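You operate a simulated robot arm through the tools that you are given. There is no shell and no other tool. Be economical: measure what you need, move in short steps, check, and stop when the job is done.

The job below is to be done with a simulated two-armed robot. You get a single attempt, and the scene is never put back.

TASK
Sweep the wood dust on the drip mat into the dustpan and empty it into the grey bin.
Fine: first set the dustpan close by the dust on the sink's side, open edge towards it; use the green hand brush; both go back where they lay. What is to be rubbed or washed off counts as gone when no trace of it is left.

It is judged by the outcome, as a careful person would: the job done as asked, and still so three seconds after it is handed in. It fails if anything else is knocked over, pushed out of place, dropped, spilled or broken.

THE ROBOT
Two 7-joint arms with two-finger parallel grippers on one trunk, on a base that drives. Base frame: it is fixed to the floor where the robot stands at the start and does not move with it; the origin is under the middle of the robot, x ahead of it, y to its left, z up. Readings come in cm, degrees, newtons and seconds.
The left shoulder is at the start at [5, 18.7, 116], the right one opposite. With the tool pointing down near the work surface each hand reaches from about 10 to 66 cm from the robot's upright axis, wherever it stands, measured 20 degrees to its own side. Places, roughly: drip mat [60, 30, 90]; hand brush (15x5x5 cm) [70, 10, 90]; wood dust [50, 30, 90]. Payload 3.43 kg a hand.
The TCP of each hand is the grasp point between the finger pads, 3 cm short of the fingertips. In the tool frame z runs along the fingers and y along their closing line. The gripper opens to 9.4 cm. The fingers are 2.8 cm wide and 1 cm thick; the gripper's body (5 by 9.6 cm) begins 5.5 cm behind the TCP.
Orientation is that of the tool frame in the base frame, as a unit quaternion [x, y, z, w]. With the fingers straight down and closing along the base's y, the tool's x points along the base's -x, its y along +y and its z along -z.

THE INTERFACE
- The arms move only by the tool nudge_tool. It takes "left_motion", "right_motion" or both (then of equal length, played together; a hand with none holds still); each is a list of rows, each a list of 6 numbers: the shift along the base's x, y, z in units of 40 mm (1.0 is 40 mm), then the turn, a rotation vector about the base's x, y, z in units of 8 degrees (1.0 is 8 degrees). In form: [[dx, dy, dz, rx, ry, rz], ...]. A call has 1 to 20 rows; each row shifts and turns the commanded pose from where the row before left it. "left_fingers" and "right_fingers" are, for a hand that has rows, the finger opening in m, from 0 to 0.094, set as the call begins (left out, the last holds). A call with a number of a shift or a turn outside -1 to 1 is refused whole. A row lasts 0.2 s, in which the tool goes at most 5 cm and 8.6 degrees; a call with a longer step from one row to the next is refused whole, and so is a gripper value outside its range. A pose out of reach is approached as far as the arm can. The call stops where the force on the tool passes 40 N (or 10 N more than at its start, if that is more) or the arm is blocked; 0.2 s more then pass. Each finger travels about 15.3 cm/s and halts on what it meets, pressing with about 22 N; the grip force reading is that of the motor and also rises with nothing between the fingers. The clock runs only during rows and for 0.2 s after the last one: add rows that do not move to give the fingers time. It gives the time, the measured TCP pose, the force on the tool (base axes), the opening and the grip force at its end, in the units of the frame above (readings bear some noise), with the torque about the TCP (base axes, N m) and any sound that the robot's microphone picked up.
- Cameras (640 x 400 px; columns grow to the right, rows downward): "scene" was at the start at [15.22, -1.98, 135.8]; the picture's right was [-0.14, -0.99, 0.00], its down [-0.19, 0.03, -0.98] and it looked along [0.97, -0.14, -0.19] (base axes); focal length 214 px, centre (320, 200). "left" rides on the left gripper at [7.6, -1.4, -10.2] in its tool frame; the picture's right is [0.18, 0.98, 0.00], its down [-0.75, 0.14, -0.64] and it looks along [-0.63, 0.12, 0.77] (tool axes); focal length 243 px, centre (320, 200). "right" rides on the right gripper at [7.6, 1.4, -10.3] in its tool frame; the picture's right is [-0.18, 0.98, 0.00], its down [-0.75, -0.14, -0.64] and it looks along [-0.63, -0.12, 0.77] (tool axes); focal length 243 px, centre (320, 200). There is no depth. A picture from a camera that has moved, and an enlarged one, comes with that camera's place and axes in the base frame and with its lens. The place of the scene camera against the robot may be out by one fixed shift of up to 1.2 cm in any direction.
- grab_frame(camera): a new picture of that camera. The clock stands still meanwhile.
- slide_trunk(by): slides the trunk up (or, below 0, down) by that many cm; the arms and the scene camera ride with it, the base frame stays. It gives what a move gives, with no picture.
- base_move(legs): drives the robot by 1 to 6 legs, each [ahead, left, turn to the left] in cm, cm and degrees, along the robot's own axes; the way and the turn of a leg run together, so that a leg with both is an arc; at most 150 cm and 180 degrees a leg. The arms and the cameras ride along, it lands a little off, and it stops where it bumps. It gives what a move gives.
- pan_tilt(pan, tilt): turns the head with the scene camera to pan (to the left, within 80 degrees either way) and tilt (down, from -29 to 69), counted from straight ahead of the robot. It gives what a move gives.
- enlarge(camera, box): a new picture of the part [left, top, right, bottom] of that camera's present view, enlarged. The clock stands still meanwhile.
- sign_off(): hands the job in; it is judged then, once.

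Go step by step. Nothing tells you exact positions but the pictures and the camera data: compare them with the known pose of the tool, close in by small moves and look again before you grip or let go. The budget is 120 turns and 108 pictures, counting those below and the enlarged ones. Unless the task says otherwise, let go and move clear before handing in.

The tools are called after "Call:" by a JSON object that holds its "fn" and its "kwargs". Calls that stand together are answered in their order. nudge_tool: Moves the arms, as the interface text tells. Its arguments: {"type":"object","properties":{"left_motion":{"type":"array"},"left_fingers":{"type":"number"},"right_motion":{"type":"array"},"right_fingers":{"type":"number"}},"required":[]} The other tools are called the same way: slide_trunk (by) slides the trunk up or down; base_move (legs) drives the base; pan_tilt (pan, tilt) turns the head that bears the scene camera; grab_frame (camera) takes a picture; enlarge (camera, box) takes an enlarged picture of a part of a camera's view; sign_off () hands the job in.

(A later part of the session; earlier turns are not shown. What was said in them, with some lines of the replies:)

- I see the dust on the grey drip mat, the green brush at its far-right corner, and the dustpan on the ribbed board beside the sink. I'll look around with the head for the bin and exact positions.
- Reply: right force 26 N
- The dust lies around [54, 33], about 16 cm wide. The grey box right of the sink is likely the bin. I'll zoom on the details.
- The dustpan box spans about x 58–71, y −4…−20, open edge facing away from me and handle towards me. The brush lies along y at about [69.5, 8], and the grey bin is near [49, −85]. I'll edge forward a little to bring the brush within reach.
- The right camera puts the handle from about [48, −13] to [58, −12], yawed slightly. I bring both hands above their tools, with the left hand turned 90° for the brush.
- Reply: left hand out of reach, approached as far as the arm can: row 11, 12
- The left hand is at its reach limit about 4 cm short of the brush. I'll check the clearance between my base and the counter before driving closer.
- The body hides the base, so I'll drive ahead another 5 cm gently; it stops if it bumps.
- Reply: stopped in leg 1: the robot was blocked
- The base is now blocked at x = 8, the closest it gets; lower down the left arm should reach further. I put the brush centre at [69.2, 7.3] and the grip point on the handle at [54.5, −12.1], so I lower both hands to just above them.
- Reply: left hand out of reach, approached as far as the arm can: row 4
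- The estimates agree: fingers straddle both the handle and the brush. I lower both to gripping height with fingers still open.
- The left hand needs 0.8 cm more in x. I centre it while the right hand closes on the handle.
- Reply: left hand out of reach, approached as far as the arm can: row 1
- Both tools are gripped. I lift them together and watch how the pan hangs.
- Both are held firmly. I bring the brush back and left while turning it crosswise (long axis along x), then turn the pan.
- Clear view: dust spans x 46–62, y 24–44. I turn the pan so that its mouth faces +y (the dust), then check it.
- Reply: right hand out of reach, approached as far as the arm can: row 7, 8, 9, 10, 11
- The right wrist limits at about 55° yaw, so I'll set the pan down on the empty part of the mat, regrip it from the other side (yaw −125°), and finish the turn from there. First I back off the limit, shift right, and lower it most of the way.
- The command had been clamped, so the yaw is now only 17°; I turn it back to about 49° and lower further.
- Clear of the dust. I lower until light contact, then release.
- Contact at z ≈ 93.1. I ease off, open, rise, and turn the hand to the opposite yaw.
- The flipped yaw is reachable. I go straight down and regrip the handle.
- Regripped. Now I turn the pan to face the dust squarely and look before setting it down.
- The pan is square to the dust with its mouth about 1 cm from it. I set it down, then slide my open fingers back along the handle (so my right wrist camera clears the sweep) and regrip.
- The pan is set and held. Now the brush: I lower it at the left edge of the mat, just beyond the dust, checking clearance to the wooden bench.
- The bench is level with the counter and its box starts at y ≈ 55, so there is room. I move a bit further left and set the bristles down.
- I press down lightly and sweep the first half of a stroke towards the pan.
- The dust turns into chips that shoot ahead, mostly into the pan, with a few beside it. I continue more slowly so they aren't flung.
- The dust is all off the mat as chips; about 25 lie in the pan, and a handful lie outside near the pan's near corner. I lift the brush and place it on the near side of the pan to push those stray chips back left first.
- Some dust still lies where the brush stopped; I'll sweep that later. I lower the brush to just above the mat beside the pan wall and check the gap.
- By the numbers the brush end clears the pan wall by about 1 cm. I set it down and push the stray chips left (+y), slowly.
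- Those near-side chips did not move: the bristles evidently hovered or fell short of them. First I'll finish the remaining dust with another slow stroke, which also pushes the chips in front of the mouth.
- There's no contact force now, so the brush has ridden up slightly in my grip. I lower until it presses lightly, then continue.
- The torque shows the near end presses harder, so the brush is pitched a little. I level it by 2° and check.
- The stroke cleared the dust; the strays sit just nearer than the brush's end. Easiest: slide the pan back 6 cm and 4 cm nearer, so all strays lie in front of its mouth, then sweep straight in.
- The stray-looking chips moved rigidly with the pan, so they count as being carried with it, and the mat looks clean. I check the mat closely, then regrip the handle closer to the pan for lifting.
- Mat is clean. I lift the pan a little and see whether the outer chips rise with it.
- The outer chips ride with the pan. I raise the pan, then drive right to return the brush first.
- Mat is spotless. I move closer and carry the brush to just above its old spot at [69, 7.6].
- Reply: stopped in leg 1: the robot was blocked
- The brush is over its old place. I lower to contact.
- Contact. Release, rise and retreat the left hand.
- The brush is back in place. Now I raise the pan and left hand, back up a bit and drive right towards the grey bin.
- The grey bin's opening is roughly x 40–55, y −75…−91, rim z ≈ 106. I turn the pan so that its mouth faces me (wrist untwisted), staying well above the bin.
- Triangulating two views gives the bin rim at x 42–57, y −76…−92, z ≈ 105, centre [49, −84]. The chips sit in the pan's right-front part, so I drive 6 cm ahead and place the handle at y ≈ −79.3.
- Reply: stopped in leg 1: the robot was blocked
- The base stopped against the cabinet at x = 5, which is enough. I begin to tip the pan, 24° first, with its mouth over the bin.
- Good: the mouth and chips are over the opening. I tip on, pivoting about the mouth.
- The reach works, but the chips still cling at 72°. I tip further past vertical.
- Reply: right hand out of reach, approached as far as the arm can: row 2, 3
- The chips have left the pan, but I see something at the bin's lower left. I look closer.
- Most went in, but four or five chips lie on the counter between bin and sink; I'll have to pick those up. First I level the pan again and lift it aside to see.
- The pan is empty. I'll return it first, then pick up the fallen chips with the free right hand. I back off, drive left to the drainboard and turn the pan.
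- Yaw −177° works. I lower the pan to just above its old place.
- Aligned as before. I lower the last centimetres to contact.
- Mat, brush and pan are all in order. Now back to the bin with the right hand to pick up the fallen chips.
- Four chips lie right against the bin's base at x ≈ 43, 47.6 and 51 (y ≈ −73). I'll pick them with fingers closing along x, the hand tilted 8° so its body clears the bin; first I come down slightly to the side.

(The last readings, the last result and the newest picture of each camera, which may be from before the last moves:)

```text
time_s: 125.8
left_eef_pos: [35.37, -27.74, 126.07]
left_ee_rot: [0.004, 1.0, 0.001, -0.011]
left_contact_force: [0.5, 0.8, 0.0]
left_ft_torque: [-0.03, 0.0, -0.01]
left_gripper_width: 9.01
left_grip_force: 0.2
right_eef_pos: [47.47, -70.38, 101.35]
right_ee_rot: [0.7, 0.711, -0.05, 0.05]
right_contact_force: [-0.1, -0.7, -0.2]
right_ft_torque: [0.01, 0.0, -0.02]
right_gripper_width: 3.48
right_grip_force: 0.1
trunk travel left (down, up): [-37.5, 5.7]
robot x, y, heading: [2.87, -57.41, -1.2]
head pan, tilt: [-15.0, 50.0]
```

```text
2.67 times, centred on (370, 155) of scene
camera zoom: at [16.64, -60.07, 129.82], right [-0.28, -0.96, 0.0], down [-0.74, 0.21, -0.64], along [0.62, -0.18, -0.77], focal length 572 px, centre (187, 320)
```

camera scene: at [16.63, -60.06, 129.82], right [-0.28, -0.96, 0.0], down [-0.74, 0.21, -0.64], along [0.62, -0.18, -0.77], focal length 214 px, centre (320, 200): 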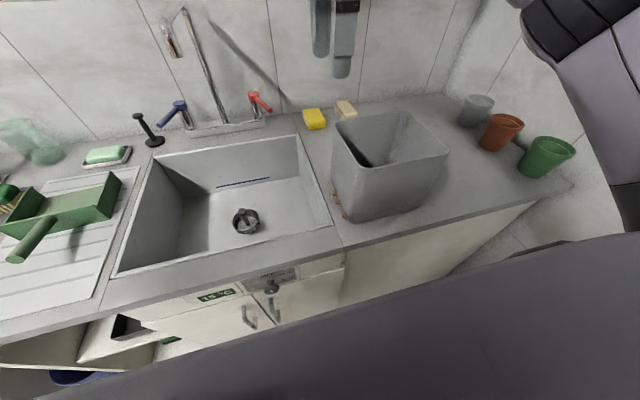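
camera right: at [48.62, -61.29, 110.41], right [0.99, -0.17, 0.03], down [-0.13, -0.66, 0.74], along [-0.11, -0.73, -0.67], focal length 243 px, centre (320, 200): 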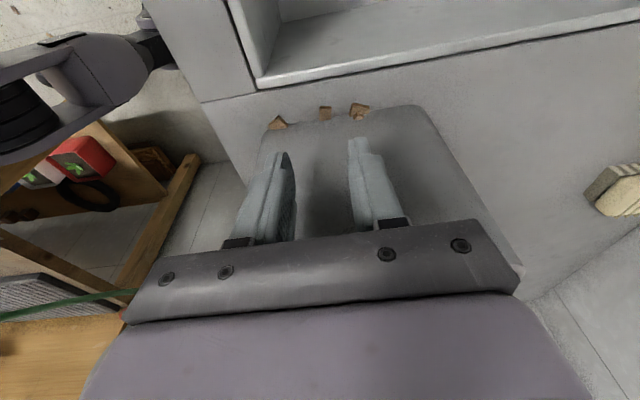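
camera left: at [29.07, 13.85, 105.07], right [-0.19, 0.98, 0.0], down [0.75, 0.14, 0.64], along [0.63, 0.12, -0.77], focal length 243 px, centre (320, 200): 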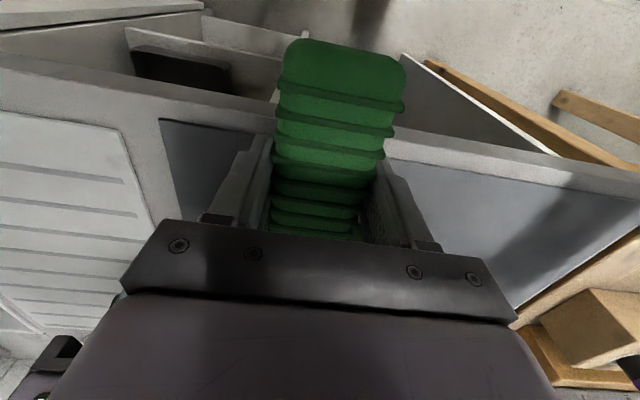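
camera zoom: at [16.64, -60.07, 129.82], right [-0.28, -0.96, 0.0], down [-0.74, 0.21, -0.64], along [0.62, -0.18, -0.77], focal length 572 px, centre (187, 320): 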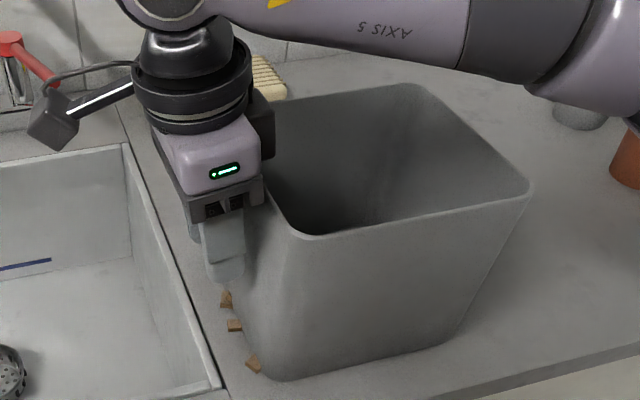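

The chip estimates agree to within millimetres. I go down beside chip B (x 47.6), then shift in towards it.

Call:
{"fn": "nudge_tool", "kwargs": {"right_motion": [[0.01, -0.03, -0.7, 0, 0, 0], [0.01, -0.02, -0.7, 0, 0, 0], [0, 0, -0.65, 0, 0, 0], [0, -0.2, 0, 0, 0, 0], [0, 0, 0, 0, 0, 0]]}}

Call:
{"fn": "grab_frame", "kwargs": {"camera": "right"}}

Call:
{"fn": "enlarge", "kwargs": {"camera": "scene", "box": [290, 130, 410, 230]}}

```text
time_s: 126.4
left_eef_pos: [35.42, -27.76, 126.06]
left_ee_rot: [0.004, 1.0, 0.0, -0.009]
left_contact_force: [0.0, -0.6, 0.1]
left_ft_torque: [0.0, 0.05, 0.01]
left_gripper_width: 9.01
left_grip_force: 0.1
right_eef_pos: [47.75, -70.52, 98.51]
right_ee_rot: [0.699, 0.712, -0.043, 0.054]
right_contact_force: [-7.1, 0.9, 12.2]
right_ft_torque: [-0.45, -0.25, -0.25]
right_gripper_width: 3.51
right_grip_force: 0.0
trunk travel left (down, up): [-37.5, 5.7]
robot x, y, heading: [3.43, -57.33, -0.9]
head pan, tilt: [-15.0, 50.0]
stopped in row 2 (right hand): the force on the tool passed its limit (the readings are from after the stop); the commanded pose is now the measured one
```

```text
30 pictures are left
camera right: at [48.71, -61.42, 107.75], right [0.99, -0.16, 0.04], down [-0.14, -0.66, 0.74], along [-0.1, -0.73, -0.67], focal length 243 px, centre (320, 200)
```

right: 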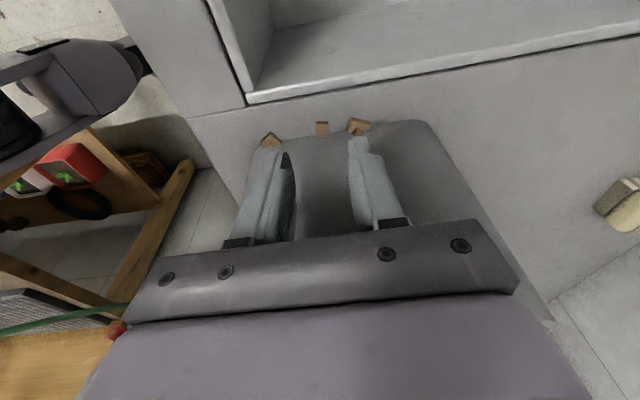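

```text
4.00 times, centred on (350, 180) of scene
camera zoom: at [16.57, -60.05, 129.84], right [-0.28, -0.96, 0.0], down [-0.74, 0.21, -0.64], along [0.62, -0.18, -0.77], focal length 858 px, centre (200, 280)
```

zoom: 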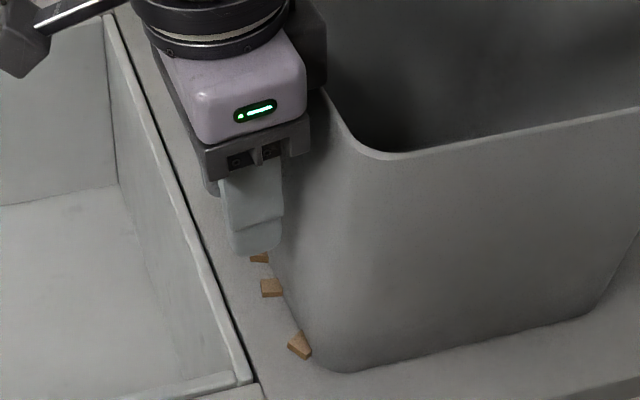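

The gripper's rear housing touched the bin rim, so straight-down picking beside the bin isn't possible there. Instead I'll grip the bin by its left rim, slide it 7 cm right along the counter, pick up the chips, and slide it back by the same amount. First I rise and straighten the hand.

Call:
{"fn": "nudge_tool", "kwargs": {"right_motion": [[0, 0.1, 0.7, 0, 0, 0], [0, 0, 0.9, 0, 0, 0], [0, 0, 0.9, 1, 0, 0], [0, 0, 0.9, 0, 0, 1], [0, 0, 0.5, 0, 0, 1], [0, 0, 0, 0, 0, 1], [0, 0, 0, 0, 0, 1], [0, 0, 0, 0, 0, 1], [0, 0, 0, 0, 0, 1], [0, 0, 0, 0, 0, 1], [0, 0, 0, 0, 0, 1], [0, 0, 0, 0, 0, 1], [0, 0, 0, 0, 0, 1], [0, 0, 0, 0, 0, 1]], "right_fingers": 0.05}}

Call:
{"fn": "grab_frame", "kwargs": {"camera": "scene"}}

Call:
{"fn": "grab_frame", "kwargs": {"camera": "right"}}

```text
time_s: 129.4
left_eef_pos: [35.39, -27.96, 126.03]
left_ee_rot: [0.004, 1.0, 0.0, -0.01]
left_contact_force: [0.2, 1.0, -0.2]
left_ft_torque: [0.01, 0.01, -0.03]
left_gripper_width: 9.0
left_grip_force: 0.1
right_eef_pos: [47.71, -70.23, 113.85]
right_ee_rot: [0.008, 1.0, 0.007, -0.001]
right_contact_force: [-0.4, 0.2, 0.0]
right_ft_torque: [0.0, 0.02, 0.0]
right_gripper_width: 5.02
right_grip_force: 0.2
trunk travel left (down, up): [-37.5, 5.7]
robot x, y, heading: [3.18, -57.49, -0.9]
head pan, tilt: [-15.0, 50.0]
```

```text
28 pictures are left
camera scene: at [16.64, -60.08, 129.82], right [-0.28, -0.96, 0.0], down [-0.74, 0.21, -0.64], along [0.62, -0.18, -0.77], focal length 214 px, centre (320, 200)
```

scene: 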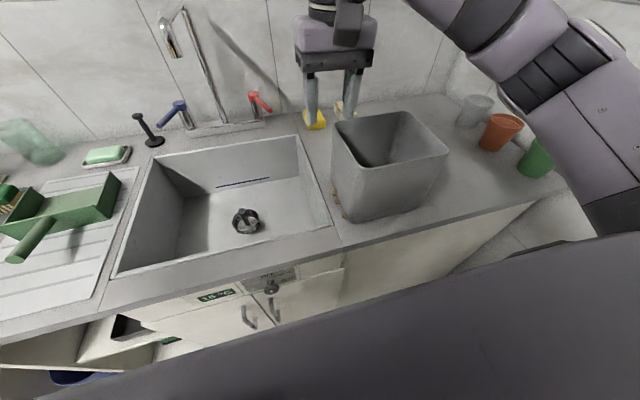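

```text
27 pictures are left
camera right: at [40.03, -68.65, 124.25], right [0.2, 0.98, 0.01], down [0.75, -0.16, 0.64], along [0.63, -0.12, -0.77], focal length 243 px, centre (320, 200)
```

right: 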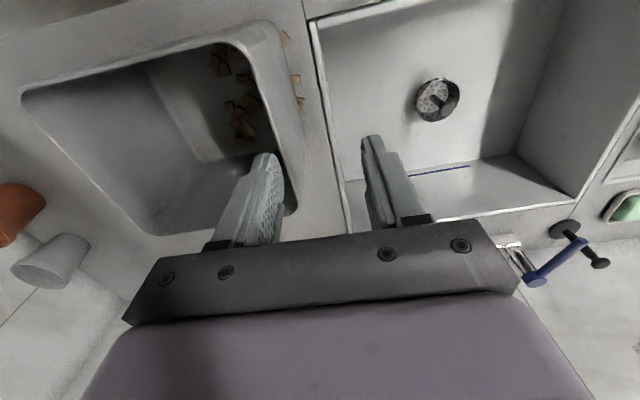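

Call:
{"fn": "enlarge", "kwargs": {"camera": "right", "box": [180, 10, 340, 230]}}

```text
1.82 times, centred on (260, 120) of right
camera zoom: at [40.03, -68.65, 124.25], right [0.2, 0.98, 0.01], down [0.75, -0.16, 0.64], along [0.63, -0.12, -0.77], focal length 441 px, centre (429, 346)
```

zoom: 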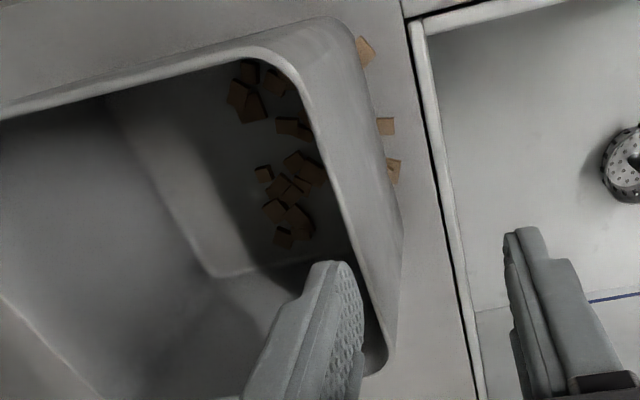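

The rim's left wall is at y ≈ −74. I straddle it and grip.

Call:
{"fn": "nudge_tool", "kwargs": {"right_motion": [[0.2, -0.5, 0, 0, 0, 0], [0.17, -0.47, 0, 0, 0, 0], [0, 0, -0.7, 0, 0, 0], [0, 0, -0.7, 0, 0, 0], [0, 0, -0.7, 0, 0, 0], [0, 0, -0.5, 0, 0, 0]]}}

Call:
{"fn": "grab_frame", "kwargs": {"camera": "right"}}

```text
time_s: 130.8
left_eef_pos: [35.42, -27.83, 125.93]
left_ee_rot: [0.004, 1.0, 0.0, -0.01]
left_contact_force: [0.2, 1.0, 0.3]
left_ft_torque: [-0.02, 0.0, 0.0]
left_gripper_width: 9.01
left_grip_force: 0.0
right_eef_pos: [49.47, -74.11, 103.62]
right_ee_rot: [0.01, 1.0, 0.007, 0.0]
right_contact_force: [0.3, 0.7, 0.1]
right_ft_torque: [0.05, -0.01, -0.02]
right_gripper_width: 5.01
right_grip_force: 0.1
trunk travel left (down, up): [-37.5, 5.7]
robot x, y, heading: [3.1, -56.97, -1.1]
head pan, tilt: [-15.0, 50.0]
```

```text
25 pictures are left
camera right: at [41.59, -72.6, 113.84], right [0.2, 0.98, 0.01], down [0.75, -0.16, 0.64], along [0.63, -0.12, -0.77], focal length 243 px, centre (320, 200)
```

right: 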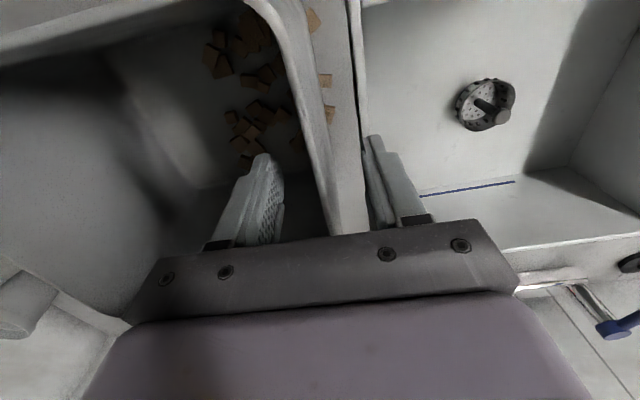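

The wall is between the fingers. I close gently and check.

Call:
{"fn": "nudge_tool", "kwargs": {"right_motion": [[0, 0, 0, 0, 0, 0], [0, 0, 0, 0, 0, 0], [0, 0, 0, 0, 0, 0]], "right_fingers": 0}}

Call:
{"fn": "grab_frame", "kwargs": {"camera": "scene"}}

```text
time_s: 131.6
left_eef_pos: [35.33, -27.77, 126.02]
left_ee_rot: [0.003, 1.0, -0.001, -0.011]
left_contact_force: [0.2, 0.2, 0.0]
left_ft_torque: [-0.01, 0.0, 0.04]
left_gripper_width: 9.0
left_grip_force: 0.1
right_eef_pos: [49.35, -73.88, 103.39]
right_ee_rot: [0.008, 1.0, 0.007, -0.001]
right_contact_force: [0.6, 13.9, -6.2]
right_ft_torque: [-0.7, -0.79, 0.99]
right_gripper_width: 0.87
right_grip_force: 43.0
trunk travel left (down, up): [-37.5, 5.7]
robot x, y, heading: [3.01, -57.17, -0.8]
head pan, tilt: [-15.0, 50.0]
```

```text
24 pictures are left
camera scene: at [16.67, -59.9, 129.81], right [-0.28, -0.96, 0.0], down [-0.74, 0.21, -0.64], along [0.62, -0.18, -0.77], focal length 214 px, centre (320, 200)
```

scene: 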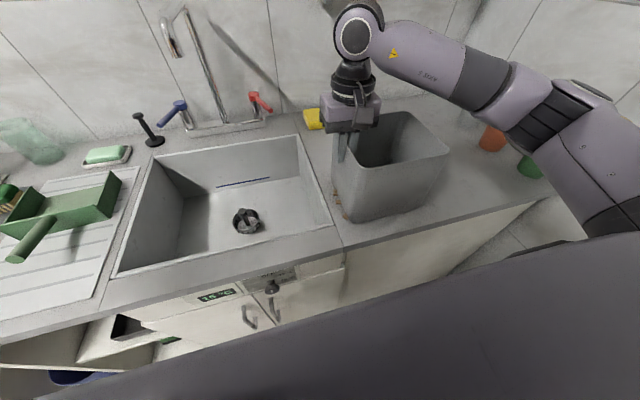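

The wall is held (0.9 cm). I try sliding it slowly to the right.

Call:
{"fn": "nudge_tool", "kwargs": {"right_motion": [[0, -0.06, 0.02, 0, 0, 0], [0, -0.1, 0, 0, 0, 0], [0, -0.1, 0, 0, 0, 0], [0, -0.1, 0, 0, 0, 0], [0, -0.1, 0, 0, 0, 0], [0, 0, 0, 0, 0, 0]]}}

Call:
{"fn": "grab_frame", "kwargs": {"camera": "scene"}}

```text
time_s: 132.2
left_eef_pos: [35.45, -27.69, 126.14]
left_ee_rot: [0.003, 1.0, 0.0, -0.011]
left_contact_force: [-0.3, -0.1, 0.6]
left_ft_torque: [-0.02, 0.0, 0.02]
left_gripper_width: 9.01
left_grip_force: 0.1
right_eef_pos: [49.41, -73.79, 103.6]
right_ee_rot: [0.003, 1.0, 0.013, 0.0]
right_contact_force: [7.3, 13.3, -3.3]
right_ft_torque: [-0.71, 0.51, 0.3]
right_gripper_width: 0.87
right_grip_force: 42.3
trunk travel left (down, up): [-37.5, 5.7]
robot x, y, heading: [3.23, -57.19, -1.0]
head pan, tilt: [-15.0, 50.0]
stopped in row 3 (right hand): the force on the tool passed its limit (the readings are from after the stop); the commanded pose is now the measured one
```

```text
23 pictures are left
camera scene: at [16.8, -59.93, 129.83], right [-0.27, -0.96, 0.0], down [-0.74, 0.21, -0.64], along [0.62, -0.18, -0.77], focal length 214 px, centre (320, 200)
```

scene: 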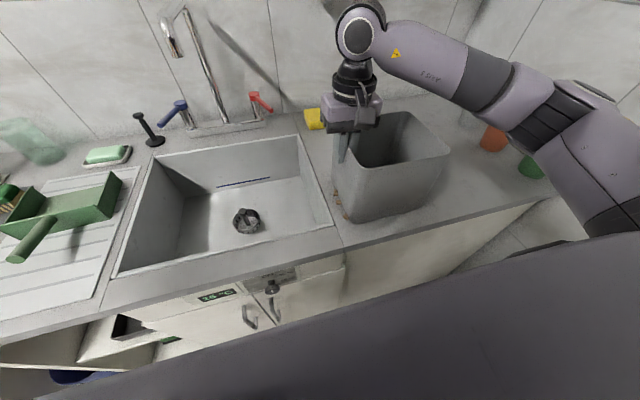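

The bin turns out to be fixed, so it can't be displaced. New plan: with the fingers wide open, the right-hand (−y) finger alone fits in the strip between bin and sink; I'll use it as a plow to push the chips forward (−x) to the open counter in front of the bin. First release and rise.

Call:
{"fn": "nudge_tool", "kwargs": {"right_motion": [[0, 0, 0, 0, 0, 0], [0, 0, 0, 0, 0, 0], [0, 0, 0.6, 0, 0, 0], [0, 0, 0.8, 0.19, 0, 0], [0, 0, 0.6, 0, 0, 0], [0.4, 0.5, 0, 0, 0, 0], [0.4, 0.5, 0, 0, 0, 0], [0.4, 0.45, 0, 0, 0, 0]], "right_fingers": 0.05}}

Call:
{"fn": "nudge_tool", "kwargs": {"right_motion": [[0, 0, -0.7, 0, 0, 0], [0, 0, -0.7, 0, 0, 0], [0, 0, -0.7, 0, 0, 0]], "right_fingers": 0.094}}

Call:
{"fn": "enlarge", "kwargs": {"camera": "right", "box": [120, 0, 440, 230]}}

Call:
{"fn": "enlarge", "kwargs": {"camera": "scene", "box": [260, 70, 420, 230]}}

```text
time_s: 134.0
left_eef_pos: [35.35, -27.81, 125.93]
left_ee_rot: [0.003, 1.0, 0.0, -0.011]
left_contact_force: [-0.7, -0.2, -0.1]
left_ft_torque: [-0.01, -0.03, 0.02]
left_gripper_width: 9.0
left_grip_force: 0.0
right_eef_pos: [53.98, -68.14, 111.62]
right_ee_rot: [0.005, 1.0, 0.025, -0.001]
right_contact_force: [0.4, -0.1, -0.8]
right_ft_torque: [-0.03, -0.02, -0.02]
right_gripper_width: 4.98
right_grip_force: 0.1
trunk travel left (down, up): [-37.5, 5.7]
robot x, y, heading: [3.31, -57.12, -1.2]
head pan, tilt: [-15.0, 50.0]
```

```text
time_s: 134.6
left_eef_pos: [35.23, -27.77, 126.15]
left_ee_rot: [0.004, 1.0, 0.0, -0.01]
left_contact_force: [0.6, -0.7, 0.1]
left_ft_torque: [0.02, 0.02, 0.0]
left_gripper_width: 9.0
left_grip_force: 0.2
right_eef_pos: [53.65, -68.42, 108.33]
right_ee_rot: [0.006, 1.0, 0.026, 0.006]
right_contact_force: [-10.7, -0.5, 10.8]
right_ft_torque: [-0.62, 0.52, -0.63]
right_gripper_width: 9.36
right_grip_force: 0.1
trunk travel left (down, up): [-37.5, 5.7]
robot x, y, heading: [3.33, -56.78, -1.0]
head pan, tilt: [-15.0, 50.0]
stopped in row 2 (right hand): the force on the tool passed its limit (the readings are from after the stop); the commanded pose is now the measured one
```

```text
1.74 times, centred on (280, 115) of right
camera zoom: at [45.72, -67.28, 118.62], right [0.19, 0.98, 0.05], down [0.74, -0.18, 0.64], along [0.64, -0.08, -0.76], focal length 422 px, centre (390, 348)
```

zoom: 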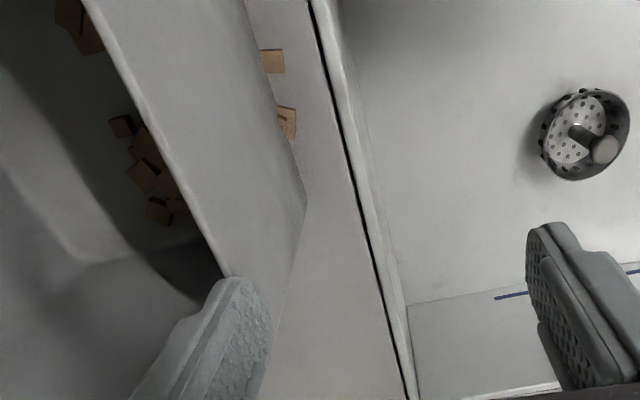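

```text
2.50 times, centred on (340, 150) of scene
camera zoom: at [16.52, -60.02, 129.85], right [-0.28, -0.96, 0.0], down [-0.74, 0.21, -0.64], along [0.62, -0.18, -0.77], focal length 536 px, centre (270, 325)
```

zoom: 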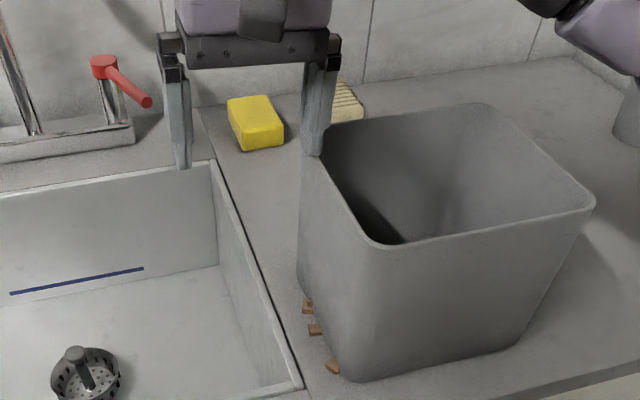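

The finger caught the flared rim (outer edge y ≈ −73.2). I rise, straighten the tilt, shift 1.2 cm left and descend clear of the rim.

Call:
{"fn": "nudge_tool", "kwargs": {"right_motion": [[0, 0.1, 0.4, 0, 0, 0], [0.12, 0.25, 0, -0.25, -0.08, 0], [0, 0, -0.7, 0, 0, 0], [0, 0, -0.7, 0, 0, 0], [0, 0, -0.7, 0, 0, 0], [0, 0, -0.7, 0, 0, 0], [0, 0, -0.7, 0, 0, 0]]}}

Call:
{"fn": "enlarge", "kwargs": {"camera": "right", "box": [120, 0, 440, 230]}}

```text
time_s: 136.2
left_eef_pos: [35.44, -27.79, 125.92]
left_ee_rot: [0.003, 1.0, 0.0, -0.011]
left_contact_force: [1.5, -0.1, 0.2]
left_ft_torque: [0.02, 0.0, -0.02]
left_gripper_width: 9.01
left_grip_force: 0.1
right_eef_pos: [54.39, -66.94, 95.75]
right_ee_rot: [0.005, 1.0, 0.008, 0.013]
right_contact_force: [1.4, -0.7, 0.4]
right_ft_torque: [0.0, -0.03, -0.03]
right_gripper_width: 9.39
right_grip_force: 0.1
trunk travel left (down, up): [-37.5, 5.7]
robot x, y, heading: [3.15, -57.35, -0.9]
head pan, tilt: [-15.0, 50.0]
```

```text
1.74 times, centred on (280, 115) of right
camera zoom: at [46.49, -65.51, 105.9], right [0.19, 0.98, 0.02], down [0.74, -0.16, 0.66], along [0.65, -0.11, -0.75], focal length 422 px, centre (390, 348)
```

zoom: 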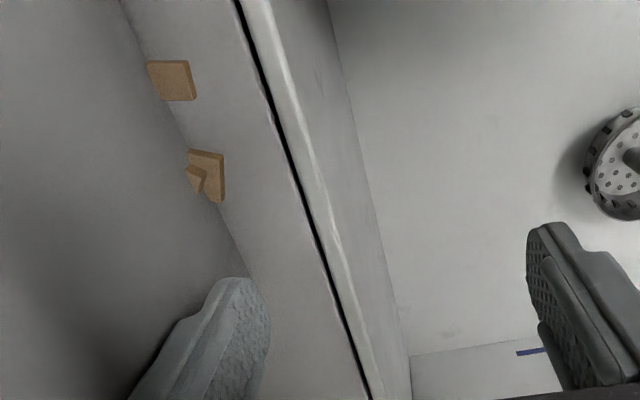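

Clear of the rim now. The chips are thin slabs touching the wall; I tilt the open hand parallel to the flared wall, lower the finger to the counter behind chip C and ease in.

Call:
{"fn": "nudge_tool", "kwargs": {"right_motion": [[0, 0, -0.5, -0.25, -0.15, 0], [0, 0, -0.5, -0.25, 0, 0], [0, -0.1, -0.1, 0, 0, 0], [0, -0.1, 0, 0, 0, 0]]}}

Call:
{"fn": "enlarge", "kwargs": {"camera": "right", "box": [120, 0, 440, 230]}}

```text
time_s: 137.2
left_eef_pos: [35.41, -27.68, 125.92]
left_ee_rot: [0.002, 1.0, 0.001, -0.011]
left_contact_force: [-0.4, 0.8, 0.4]
left_ft_torque: [-0.01, -0.02, 0.0]
left_gripper_width: 9.01
left_grip_force: 0.1
right_eef_pos: [54.33, -67.57, 91.25]
right_ee_rot: [0.004, 0.999, -0.025, 0.024]
right_contact_force: [0.9, 5.9, 0.3]
right_ft_torque: [0.0, 0.01, 0.15]
right_gripper_width: 9.05
right_grip_force: 0.2
trunk travel left (down, up): [-37.5, 5.7]
robot x, y, heading: [3.32, -56.85, -1.0]
head pan, tilt: [-15.0, 50.0]
```

```text
1.74 times, centred on (280, 115) of right
camera zoom: at [46.06, -65.53, 101.11], right [0.19, 0.98, -0.04], down [0.72, -0.11, 0.68], along [0.67, -0.16, -0.73], focal length 422 px, centre (390, 348)
```

zoom: 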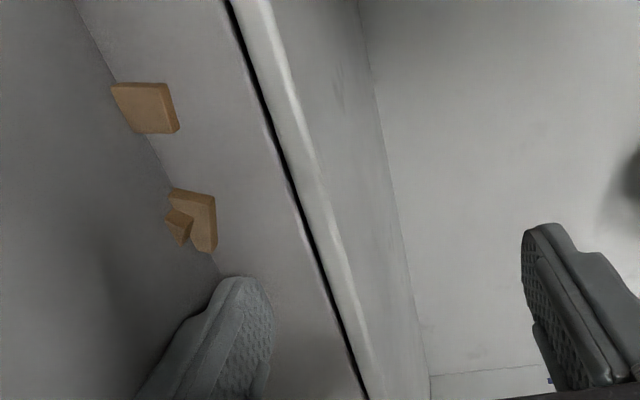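

The finger rests against the wall. I lower to touch the counter and plow towards me slowly.

Call:
{"fn": "nudge_tool", "kwargs": {"right_motion": [[0, 0.02, -0.05, 0, 0, 0], [0, 0, -0.05, 0, 0, 0], [-0.12, 0, 0, 0, 0, 0], [-0.12, 0, 0, 0, 0, 0], [-0.12, 0, 0, 0, 0, 0], [-0.12, 0, 0, 0, 0, 0], [-0.12, 0, 0, 0, 0, 0], [-0.12, 0, 0, 0, 0, 0], [-0.12, 0, 0, 0, 0, 0], [-0.12, 0, 0, 0, 0, 0]]}}

Call:
{"fn": "enlarge", "kwargs": {"camera": "right", "box": [120, 0, 440, 230]}}

```text
time_s: 139.4
left_eef_pos: [35.37, -27.73, 126.06]
left_ee_rot: [0.003, 1.0, 0.0, -0.011]
left_contact_force: [0.4, 0.4, 0.4]
left_ft_torque: [-0.01, 0.0, 0.0]
left_gripper_width: 8.98
left_grip_force: 0.0
right_eef_pos: [50.63, -67.67, 90.93]
right_ee_rot: [0.004, 0.999, -0.026, 0.023]
right_contact_force: [5.3, 8.3, 1.1]
right_ft_torque: [-0.09, -0.01, 0.44]
right_gripper_width: 8.92
right_grip_force: 0.0
trunk travel left (down, up): [-37.5, 5.7]
robot x, y, heading: [3.09, -57.08, -1.1]
head pan, tilt: [-15.0, 50.0]
```

```text
1.74 times, centred on (280, 115) of right
camera zoom: at [42.37, -65.56, 100.83], right [0.19, 0.98, -0.04], down [0.72, -0.11, 0.68], along [0.67, -0.16, -0.73], focal length 422 px, centre (390, 348)
```

zoom: 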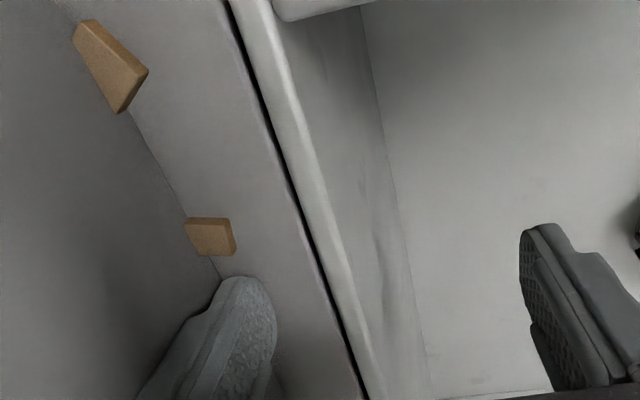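

Chip C is hidden under or behind the finger, and there's no contact with the counter yet. I back up, lower to contact, and look again.

Call:
{"fn": "nudge_tool", "kwargs": {"right_motion": [[0, 0.02, 0.2, 0, 0, 0], [0.45, 0, 0, 0, 0, 0], [0.45, 0, 0, 0, 0, 0], [0, 0, -0.2, 0, 0, 0], [0, 0, -0.06, 0, 0, 0], [0, 0, -0.06, 0, 0, 0], [0, 0, 0, 0, 0, 0]]}}

Call:
{"fn": "enlarge", "kwargs": {"camera": "right", "box": [120, 0, 440, 230]}}

```text
time_s: 141.0
left_eef_pos: [35.19, -27.59, 125.96]
left_ee_rot: [0.004, 1.0, 0.0, -0.01]
left_contact_force: [-0.5, -0.6, 0.1]
left_ft_torque: [-0.02, 0.0, 0.0]
left_gripper_width: 9.0
left_grip_force: 0.1
right_eef_pos: [54.2, -67.48, 90.78]
right_ee_rot: [0.005, 0.999, -0.027, 0.028]
right_contact_force: [2.7, 2.3, 29.8]
right_ft_torque: [-1.45, 0.34, 0.23]
right_gripper_width: 9.32
right_grip_force: 0.1
trunk travel left (down, up): [-37.5, 5.7]
robot x, y, heading: [3.33, -57.17, -0.8]
head pan, tilt: [-15.0, 50.0]
```

```text
1.74 times, centred on (280, 115) of right
camera zoom: at [45.79, -65.35, 100.58], right [0.19, 0.98, -0.04], down [0.72, -0.11, 0.69], along [0.67, -0.16, -0.72], focal length 422 px, centre (390, 348)
```

zoom: 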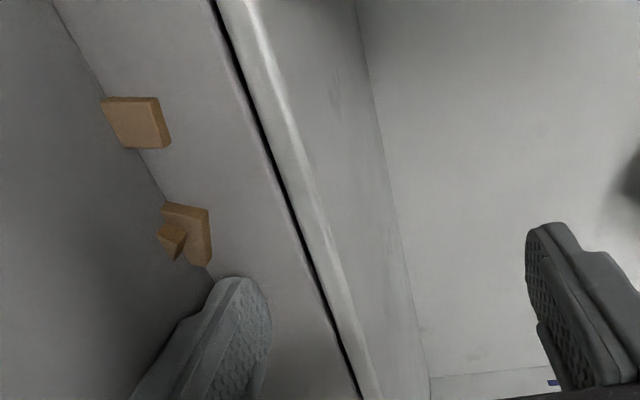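

The chip didn't move; the finger was held off by the gripper's bracket touching the wall, so it passed beside it. I tilt further (about 9°) so the tip reaches the wall's foot, and press in closer.

Call:
{"fn": "nudge_tool", "kwargs": {"right_motion": [[0, 0.05, 0.1, 0, 0, 0], [0, 0, 0, -0.75, 0.3, 0], [0, 0, -0.15, 0, 0, 0], [0, -0.1, -0.04, 0, 0, 0], [0, -0.05, 0, 0, 0, 0], [0, 0, 0, 0, 0, 0]]}}

Call:
{"fn": "nudge_tool", "kwargs": {"right_motion": [[0, 0, -0.04, 0, 0, 0], [0, 0, 0, 0, 0, 0]]}}

Call:
{"fn": "enlarge", "kwargs": {"camera": "right", "box": [120, 0, 440, 230]}}

```text
time_s: 142.4
left_eef_pos: [35.18, -27.69, 126.02]
left_ee_rot: [0.004, 1.0, -0.001, -0.009]
left_contact_force: [-0.1, 0.1, 0.8]
left_ft_torque: [0.02, 0.0, 0.02]
left_gripper_width: 9.02
left_grip_force: 0.1
right_eef_pos: [53.89, -67.78, 90.14]
right_ee_rot: [0.002, 0.997, -0.077, 0.003]
right_contact_force: [-9.4, 9.9, 16.3]
right_ft_torque: [-0.61, 0.37, -0.37]
right_gripper_width: 8.95
right_grip_force: 0.0
trunk travel left (down, up): [-37.5, 5.7]
robot x, y, heading: [2.9, -56.99, -1.3]
head pan, tilt: [-15.0, 50.0]
```

```text
time_s: 143.0
left_eef_pos: [35.08, -27.6, 126.02]
left_ee_rot: [0.003, 1.0, -0.001, -0.009]
left_contact_force: [-0.4, -0.3, -0.2]
left_ft_torque: [0.0, 0.01, 0.01]
left_gripper_width: 9.01
left_grip_force: 0.1
right_eef_pos: [53.87, -67.79, 90.38]
right_ee_rot: [0.003, 0.997, -0.077, 0.004]
right_contact_force: [-11.9, 14.4, 25.2]
right_ft_torque: [-1.02, 0.57, -0.43]
right_gripper_width: 8.81
right_grip_force: 0.1
trunk travel left (down, up): [-37.5, 5.7]
robot x, y, heading: [2.95, -57.16, -1.2]
head pan, tilt: [-15.0, 50.0]
```

```text
1.74 times, centred on (280, 115) of right
camera zoom: at [46.05, -64.66, 100.15], right [0.19, 0.97, -0.15], down [0.75, -0.04, 0.66], along [0.64, -0.24, -0.73], focal length 422 px, centre (390, 348)
```

zoom: 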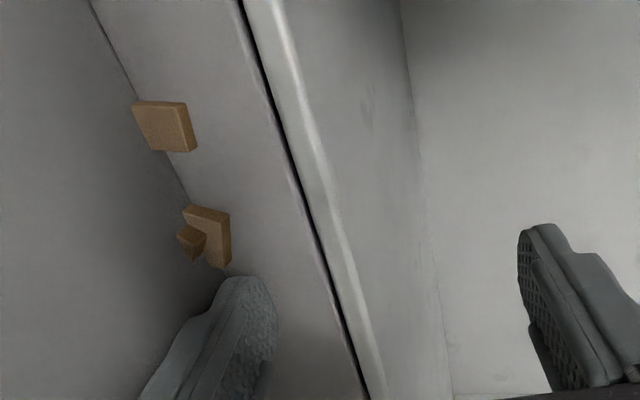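

The finger now overlaps chip C's path. I plow again, with lighter pressure.

Call:
{"fn": "nudge_tool", "kwargs": {"right_motion": [[0, 0, 0.04, 0, 0, 0], [-0.1, 0, 0, 0, 0, 0], [-0.1, 0, 0, 0, 0, 0], [-0.1, 0, 0, 0, 0, 0], [-0.1, 0, 0, 0, 0, 0], [-0.1, 0, 0, 0, 0, 0], [-0.1, 0, 0, 0, 0, 0], [-0.1, 0, 0, 0, 0, 0], [0, 0, 0, 0, 0, 0]]}}

Call:
{"fn": "enlarge", "kwargs": {"camera": "right", "box": [120, 0, 440, 230]}}

```text
time_s: 144.0
left_eef_pos: [35.39, -27.82, 125.98]
left_ee_rot: [0.002, 1.0, 0.0, -0.01]
left_contact_force: [-0.1, 0.0, 0.1]
left_ft_torque: [-0.02, 0.0, 0.01]
left_gripper_width: 9.0
left_grip_force: 0.1
right_eef_pos: [53.26, -67.79, 90.29]
right_ee_rot: [0.001, 0.997, -0.075, 0.009]
right_contact_force: [0.3, 7.0, 1.0]
right_ft_torque: [-0.08, -0.09, 0.04]
right_gripper_width: 8.98
right_grip_force: 0.1
trunk travel left (down, up): [-37.5, 5.7]
robot x, y, heading: [3.51, -57.41, -0.9]
head pan, tilt: [-15.0, 50.0]
stopped in row 4 (right hand): the force on the tool passed its limit (the readings are from after the stop); the commanded pose is now the measured one
```

```text
1.74 times, centred on (280, 115) of right
camera zoom: at [45.39, -64.66, 100.2], right [0.19, 0.97, -0.14], down [0.74, -0.04, 0.67], along [0.64, -0.23, -0.73], focal length 422 px, centre (390, 348)
```

zoom: 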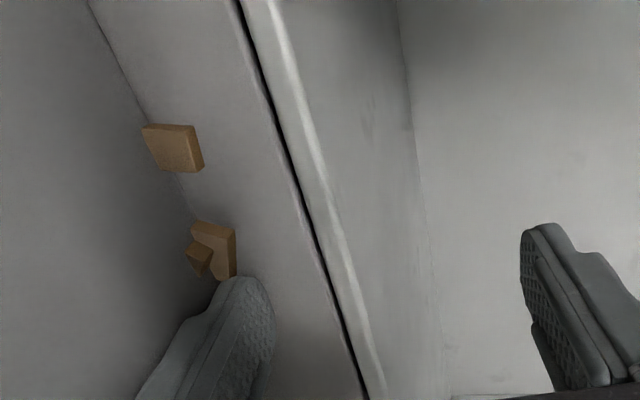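

The force limit tripped just as the finger met chip C. I try again in small steps to see what resists.

Call:
{"fn": "nudge_tool", "kwargs": {"right_motion": [[0, 0.04, 0.03, 0, 0, 0], [-0.08, 0, 0, 0, 0, 0], [-0.08, 0, 0, 0, 0, 0], [-0.08, 0, 0, 0, 0, 0], [-0.08, 0, 0, 0, 0, 0], [-0.08, 0, 0, 0, 0, 0], [-0.08, 0, 0, 0, 0, 0], [-0.08, 0, 0, 0, 0, 0], [-0.08, 0, 0, 0, 0, 0], [-0.08, 0, 0, 0, 0, 0], [-0.08, 0, 0, 0, 0, 0]]}}

Call:
{"fn": "enlarge", "kwargs": {"camera": "right", "box": [120, 0, 440, 230]}}

```text
time_s: 146.4
left_eef_pos: [35.54, -27.67, 126.05]
left_ee_rot: [0.003, 1.0, 0.0, -0.01]
left_contact_force: [0.8, -0.7, -0.1]
left_ft_torque: [-0.05, 0.0, 0.03]
left_gripper_width: 9.0
left_grip_force: 0.0
right_eef_pos: [50.19, -67.62, 90.39]
right_ee_rot: [0.003, 0.997, -0.078, 0.008]
right_contact_force: [4.1, 5.4, 0.0]
right_ft_torque: [0.0, 0.0, 0.39]
right_gripper_width: 9.01
right_grip_force: 0.0
trunk travel left (down, up): [-37.5, 5.7]
robot x, y, heading: [3.44, -57.42, -0.9]
head pan, tilt: [-15.0, 50.0]
```

```text
1.74 times, centred on (280, 115) of right
camera zoom: at [42.34, -64.57, 100.28], right [0.19, 0.97, -0.15], down [0.74, -0.04, 0.67], along [0.64, -0.24, -0.73], focal length 422 px, centre (390, 348)
```

zoom: 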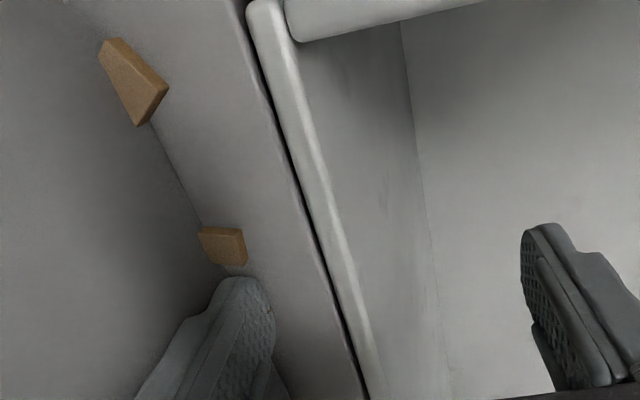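

The finger passes straight through the chip without moving it: like the "strays" that floated with the pan, these are just the drawn edge of the pile now lying in the bin. Nothing can be done by hand there, so I withdraw carefully.

Call:
{"fn": "nudge_tool", "kwargs": {"right_motion": [[0, 0.25, 0.2, 0, 0, 0], [0, 0.1, 0.6, 0, 0, 0], [0, 0, 0.8, 0.8, 0, 0], [0, 0, 0.9, 0.3, 0, 0], [0, 0, 0.9, 0, 0, 0], [0, 0, 0.9, 0, 0, 0], [-0.4, 0.2, 0.9, 0, 0, 0], [-0.5, 0.2, 0.9, 0, 0, 0], [-0.5, 0.2, 0.9, 0, 0, 0], [-0.5, 0.2, 0.6, 0, 0, 0]]}}

Call:
{"fn": "grab_frame", "kwargs": {"camera": "scene"}}

Call:
{"fn": "enlarge", "kwargs": {"camera": "scene", "box": [310, 100, 460, 230]}}

```text
time_s: 148.6
left_eef_pos: [35.3, -27.76, 126.13]
left_ee_rot: [0.002, 1.0, 0.0, -0.011]
left_contact_force: [0.2, -0.7, 0.3]
left_ft_torque: [0.01, 0.0, 0.01]
left_gripper_width: 9.0
left_grip_force: 0.0
right_eef_pos: [42.39, -62.74, 120.99]
right_ee_rot: [0.003, 1.0, -0.001, 0.007]
right_contact_force: [0.0, -0.3, 0.4]
right_ft_torque: [-0.01, -0.01, 0.0]
right_gripper_width: 9.42
right_grip_force: 0.1
trunk travel left (down, up): [-37.5, 5.7]
robot x, y, heading: [3.33, -57.28, -1.0]
head pan, tilt: [-15.0, 50.0]
```

```text
13 pictures are left
camera scene: at [16.67, -60.0, 129.82], right [-0.27, -0.96, 0.0], down [-0.74, 0.21, -0.64], along [0.62, -0.18, -0.77], focal length 214 px, centre (320, 200)
```

scene: 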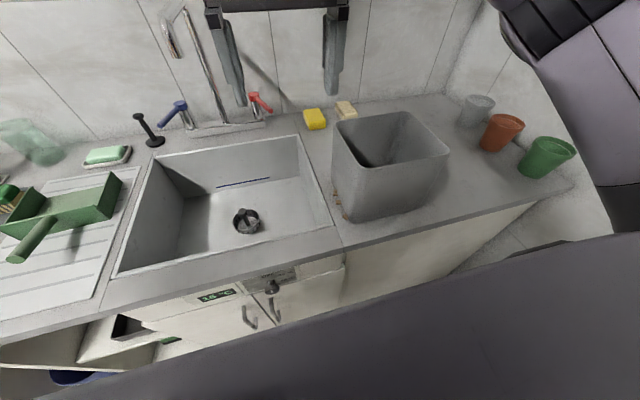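

```text
3.08 times, centred on (385, 165) of scene
camera zoom: at [16.67, -60.0, 129.82], right [-0.27, -0.96, 0.0], down [-0.74, 0.21, -0.64], along [0.62, -0.18, -0.77], focal length 660 px, centre (120, 308)
```

zoom: 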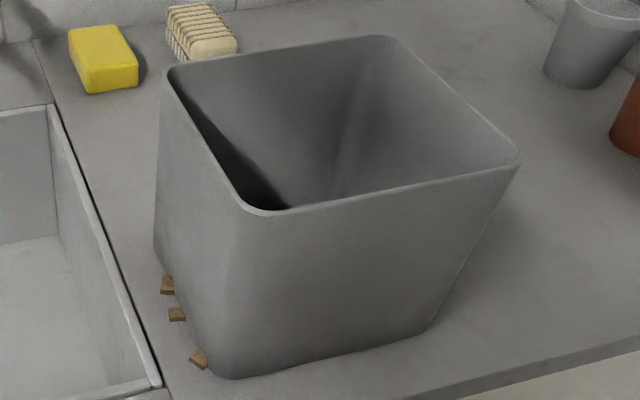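

The bin, pan, brush and everything else are standing where they belong, the mat is clean, and both hands are empty and clear. I hand in.

Call:
{"fn": "sign_off", "kwargs": {}}

```text
The job is handed in.
```

I swept the wood dust off the drip mat and emptied it into the grey bin, but about four chips still show on the counter at the foot of the bin, on the sink side. The mat looks clean in the last pictures I took of it. The dustpan and green brush are back where they lay.

- **Chips on the counter:** I tried to push them out with a finger, and it seemed to pass through them without moving them. Some chips drawn outside the dustpan had earlier moved and lifted with it, so I took these to be the drawn edge of the pile in the bin. I could not confirm that, and they may count as spilled.
- **Bumps:** My gripper touched the bin rim while I was after those chips. I also gripped the rim and tried to slide the bin aside, but it did not budge. My base also stopped against the cabinets a few times. Nothing looked moved in the pictures afterwards.
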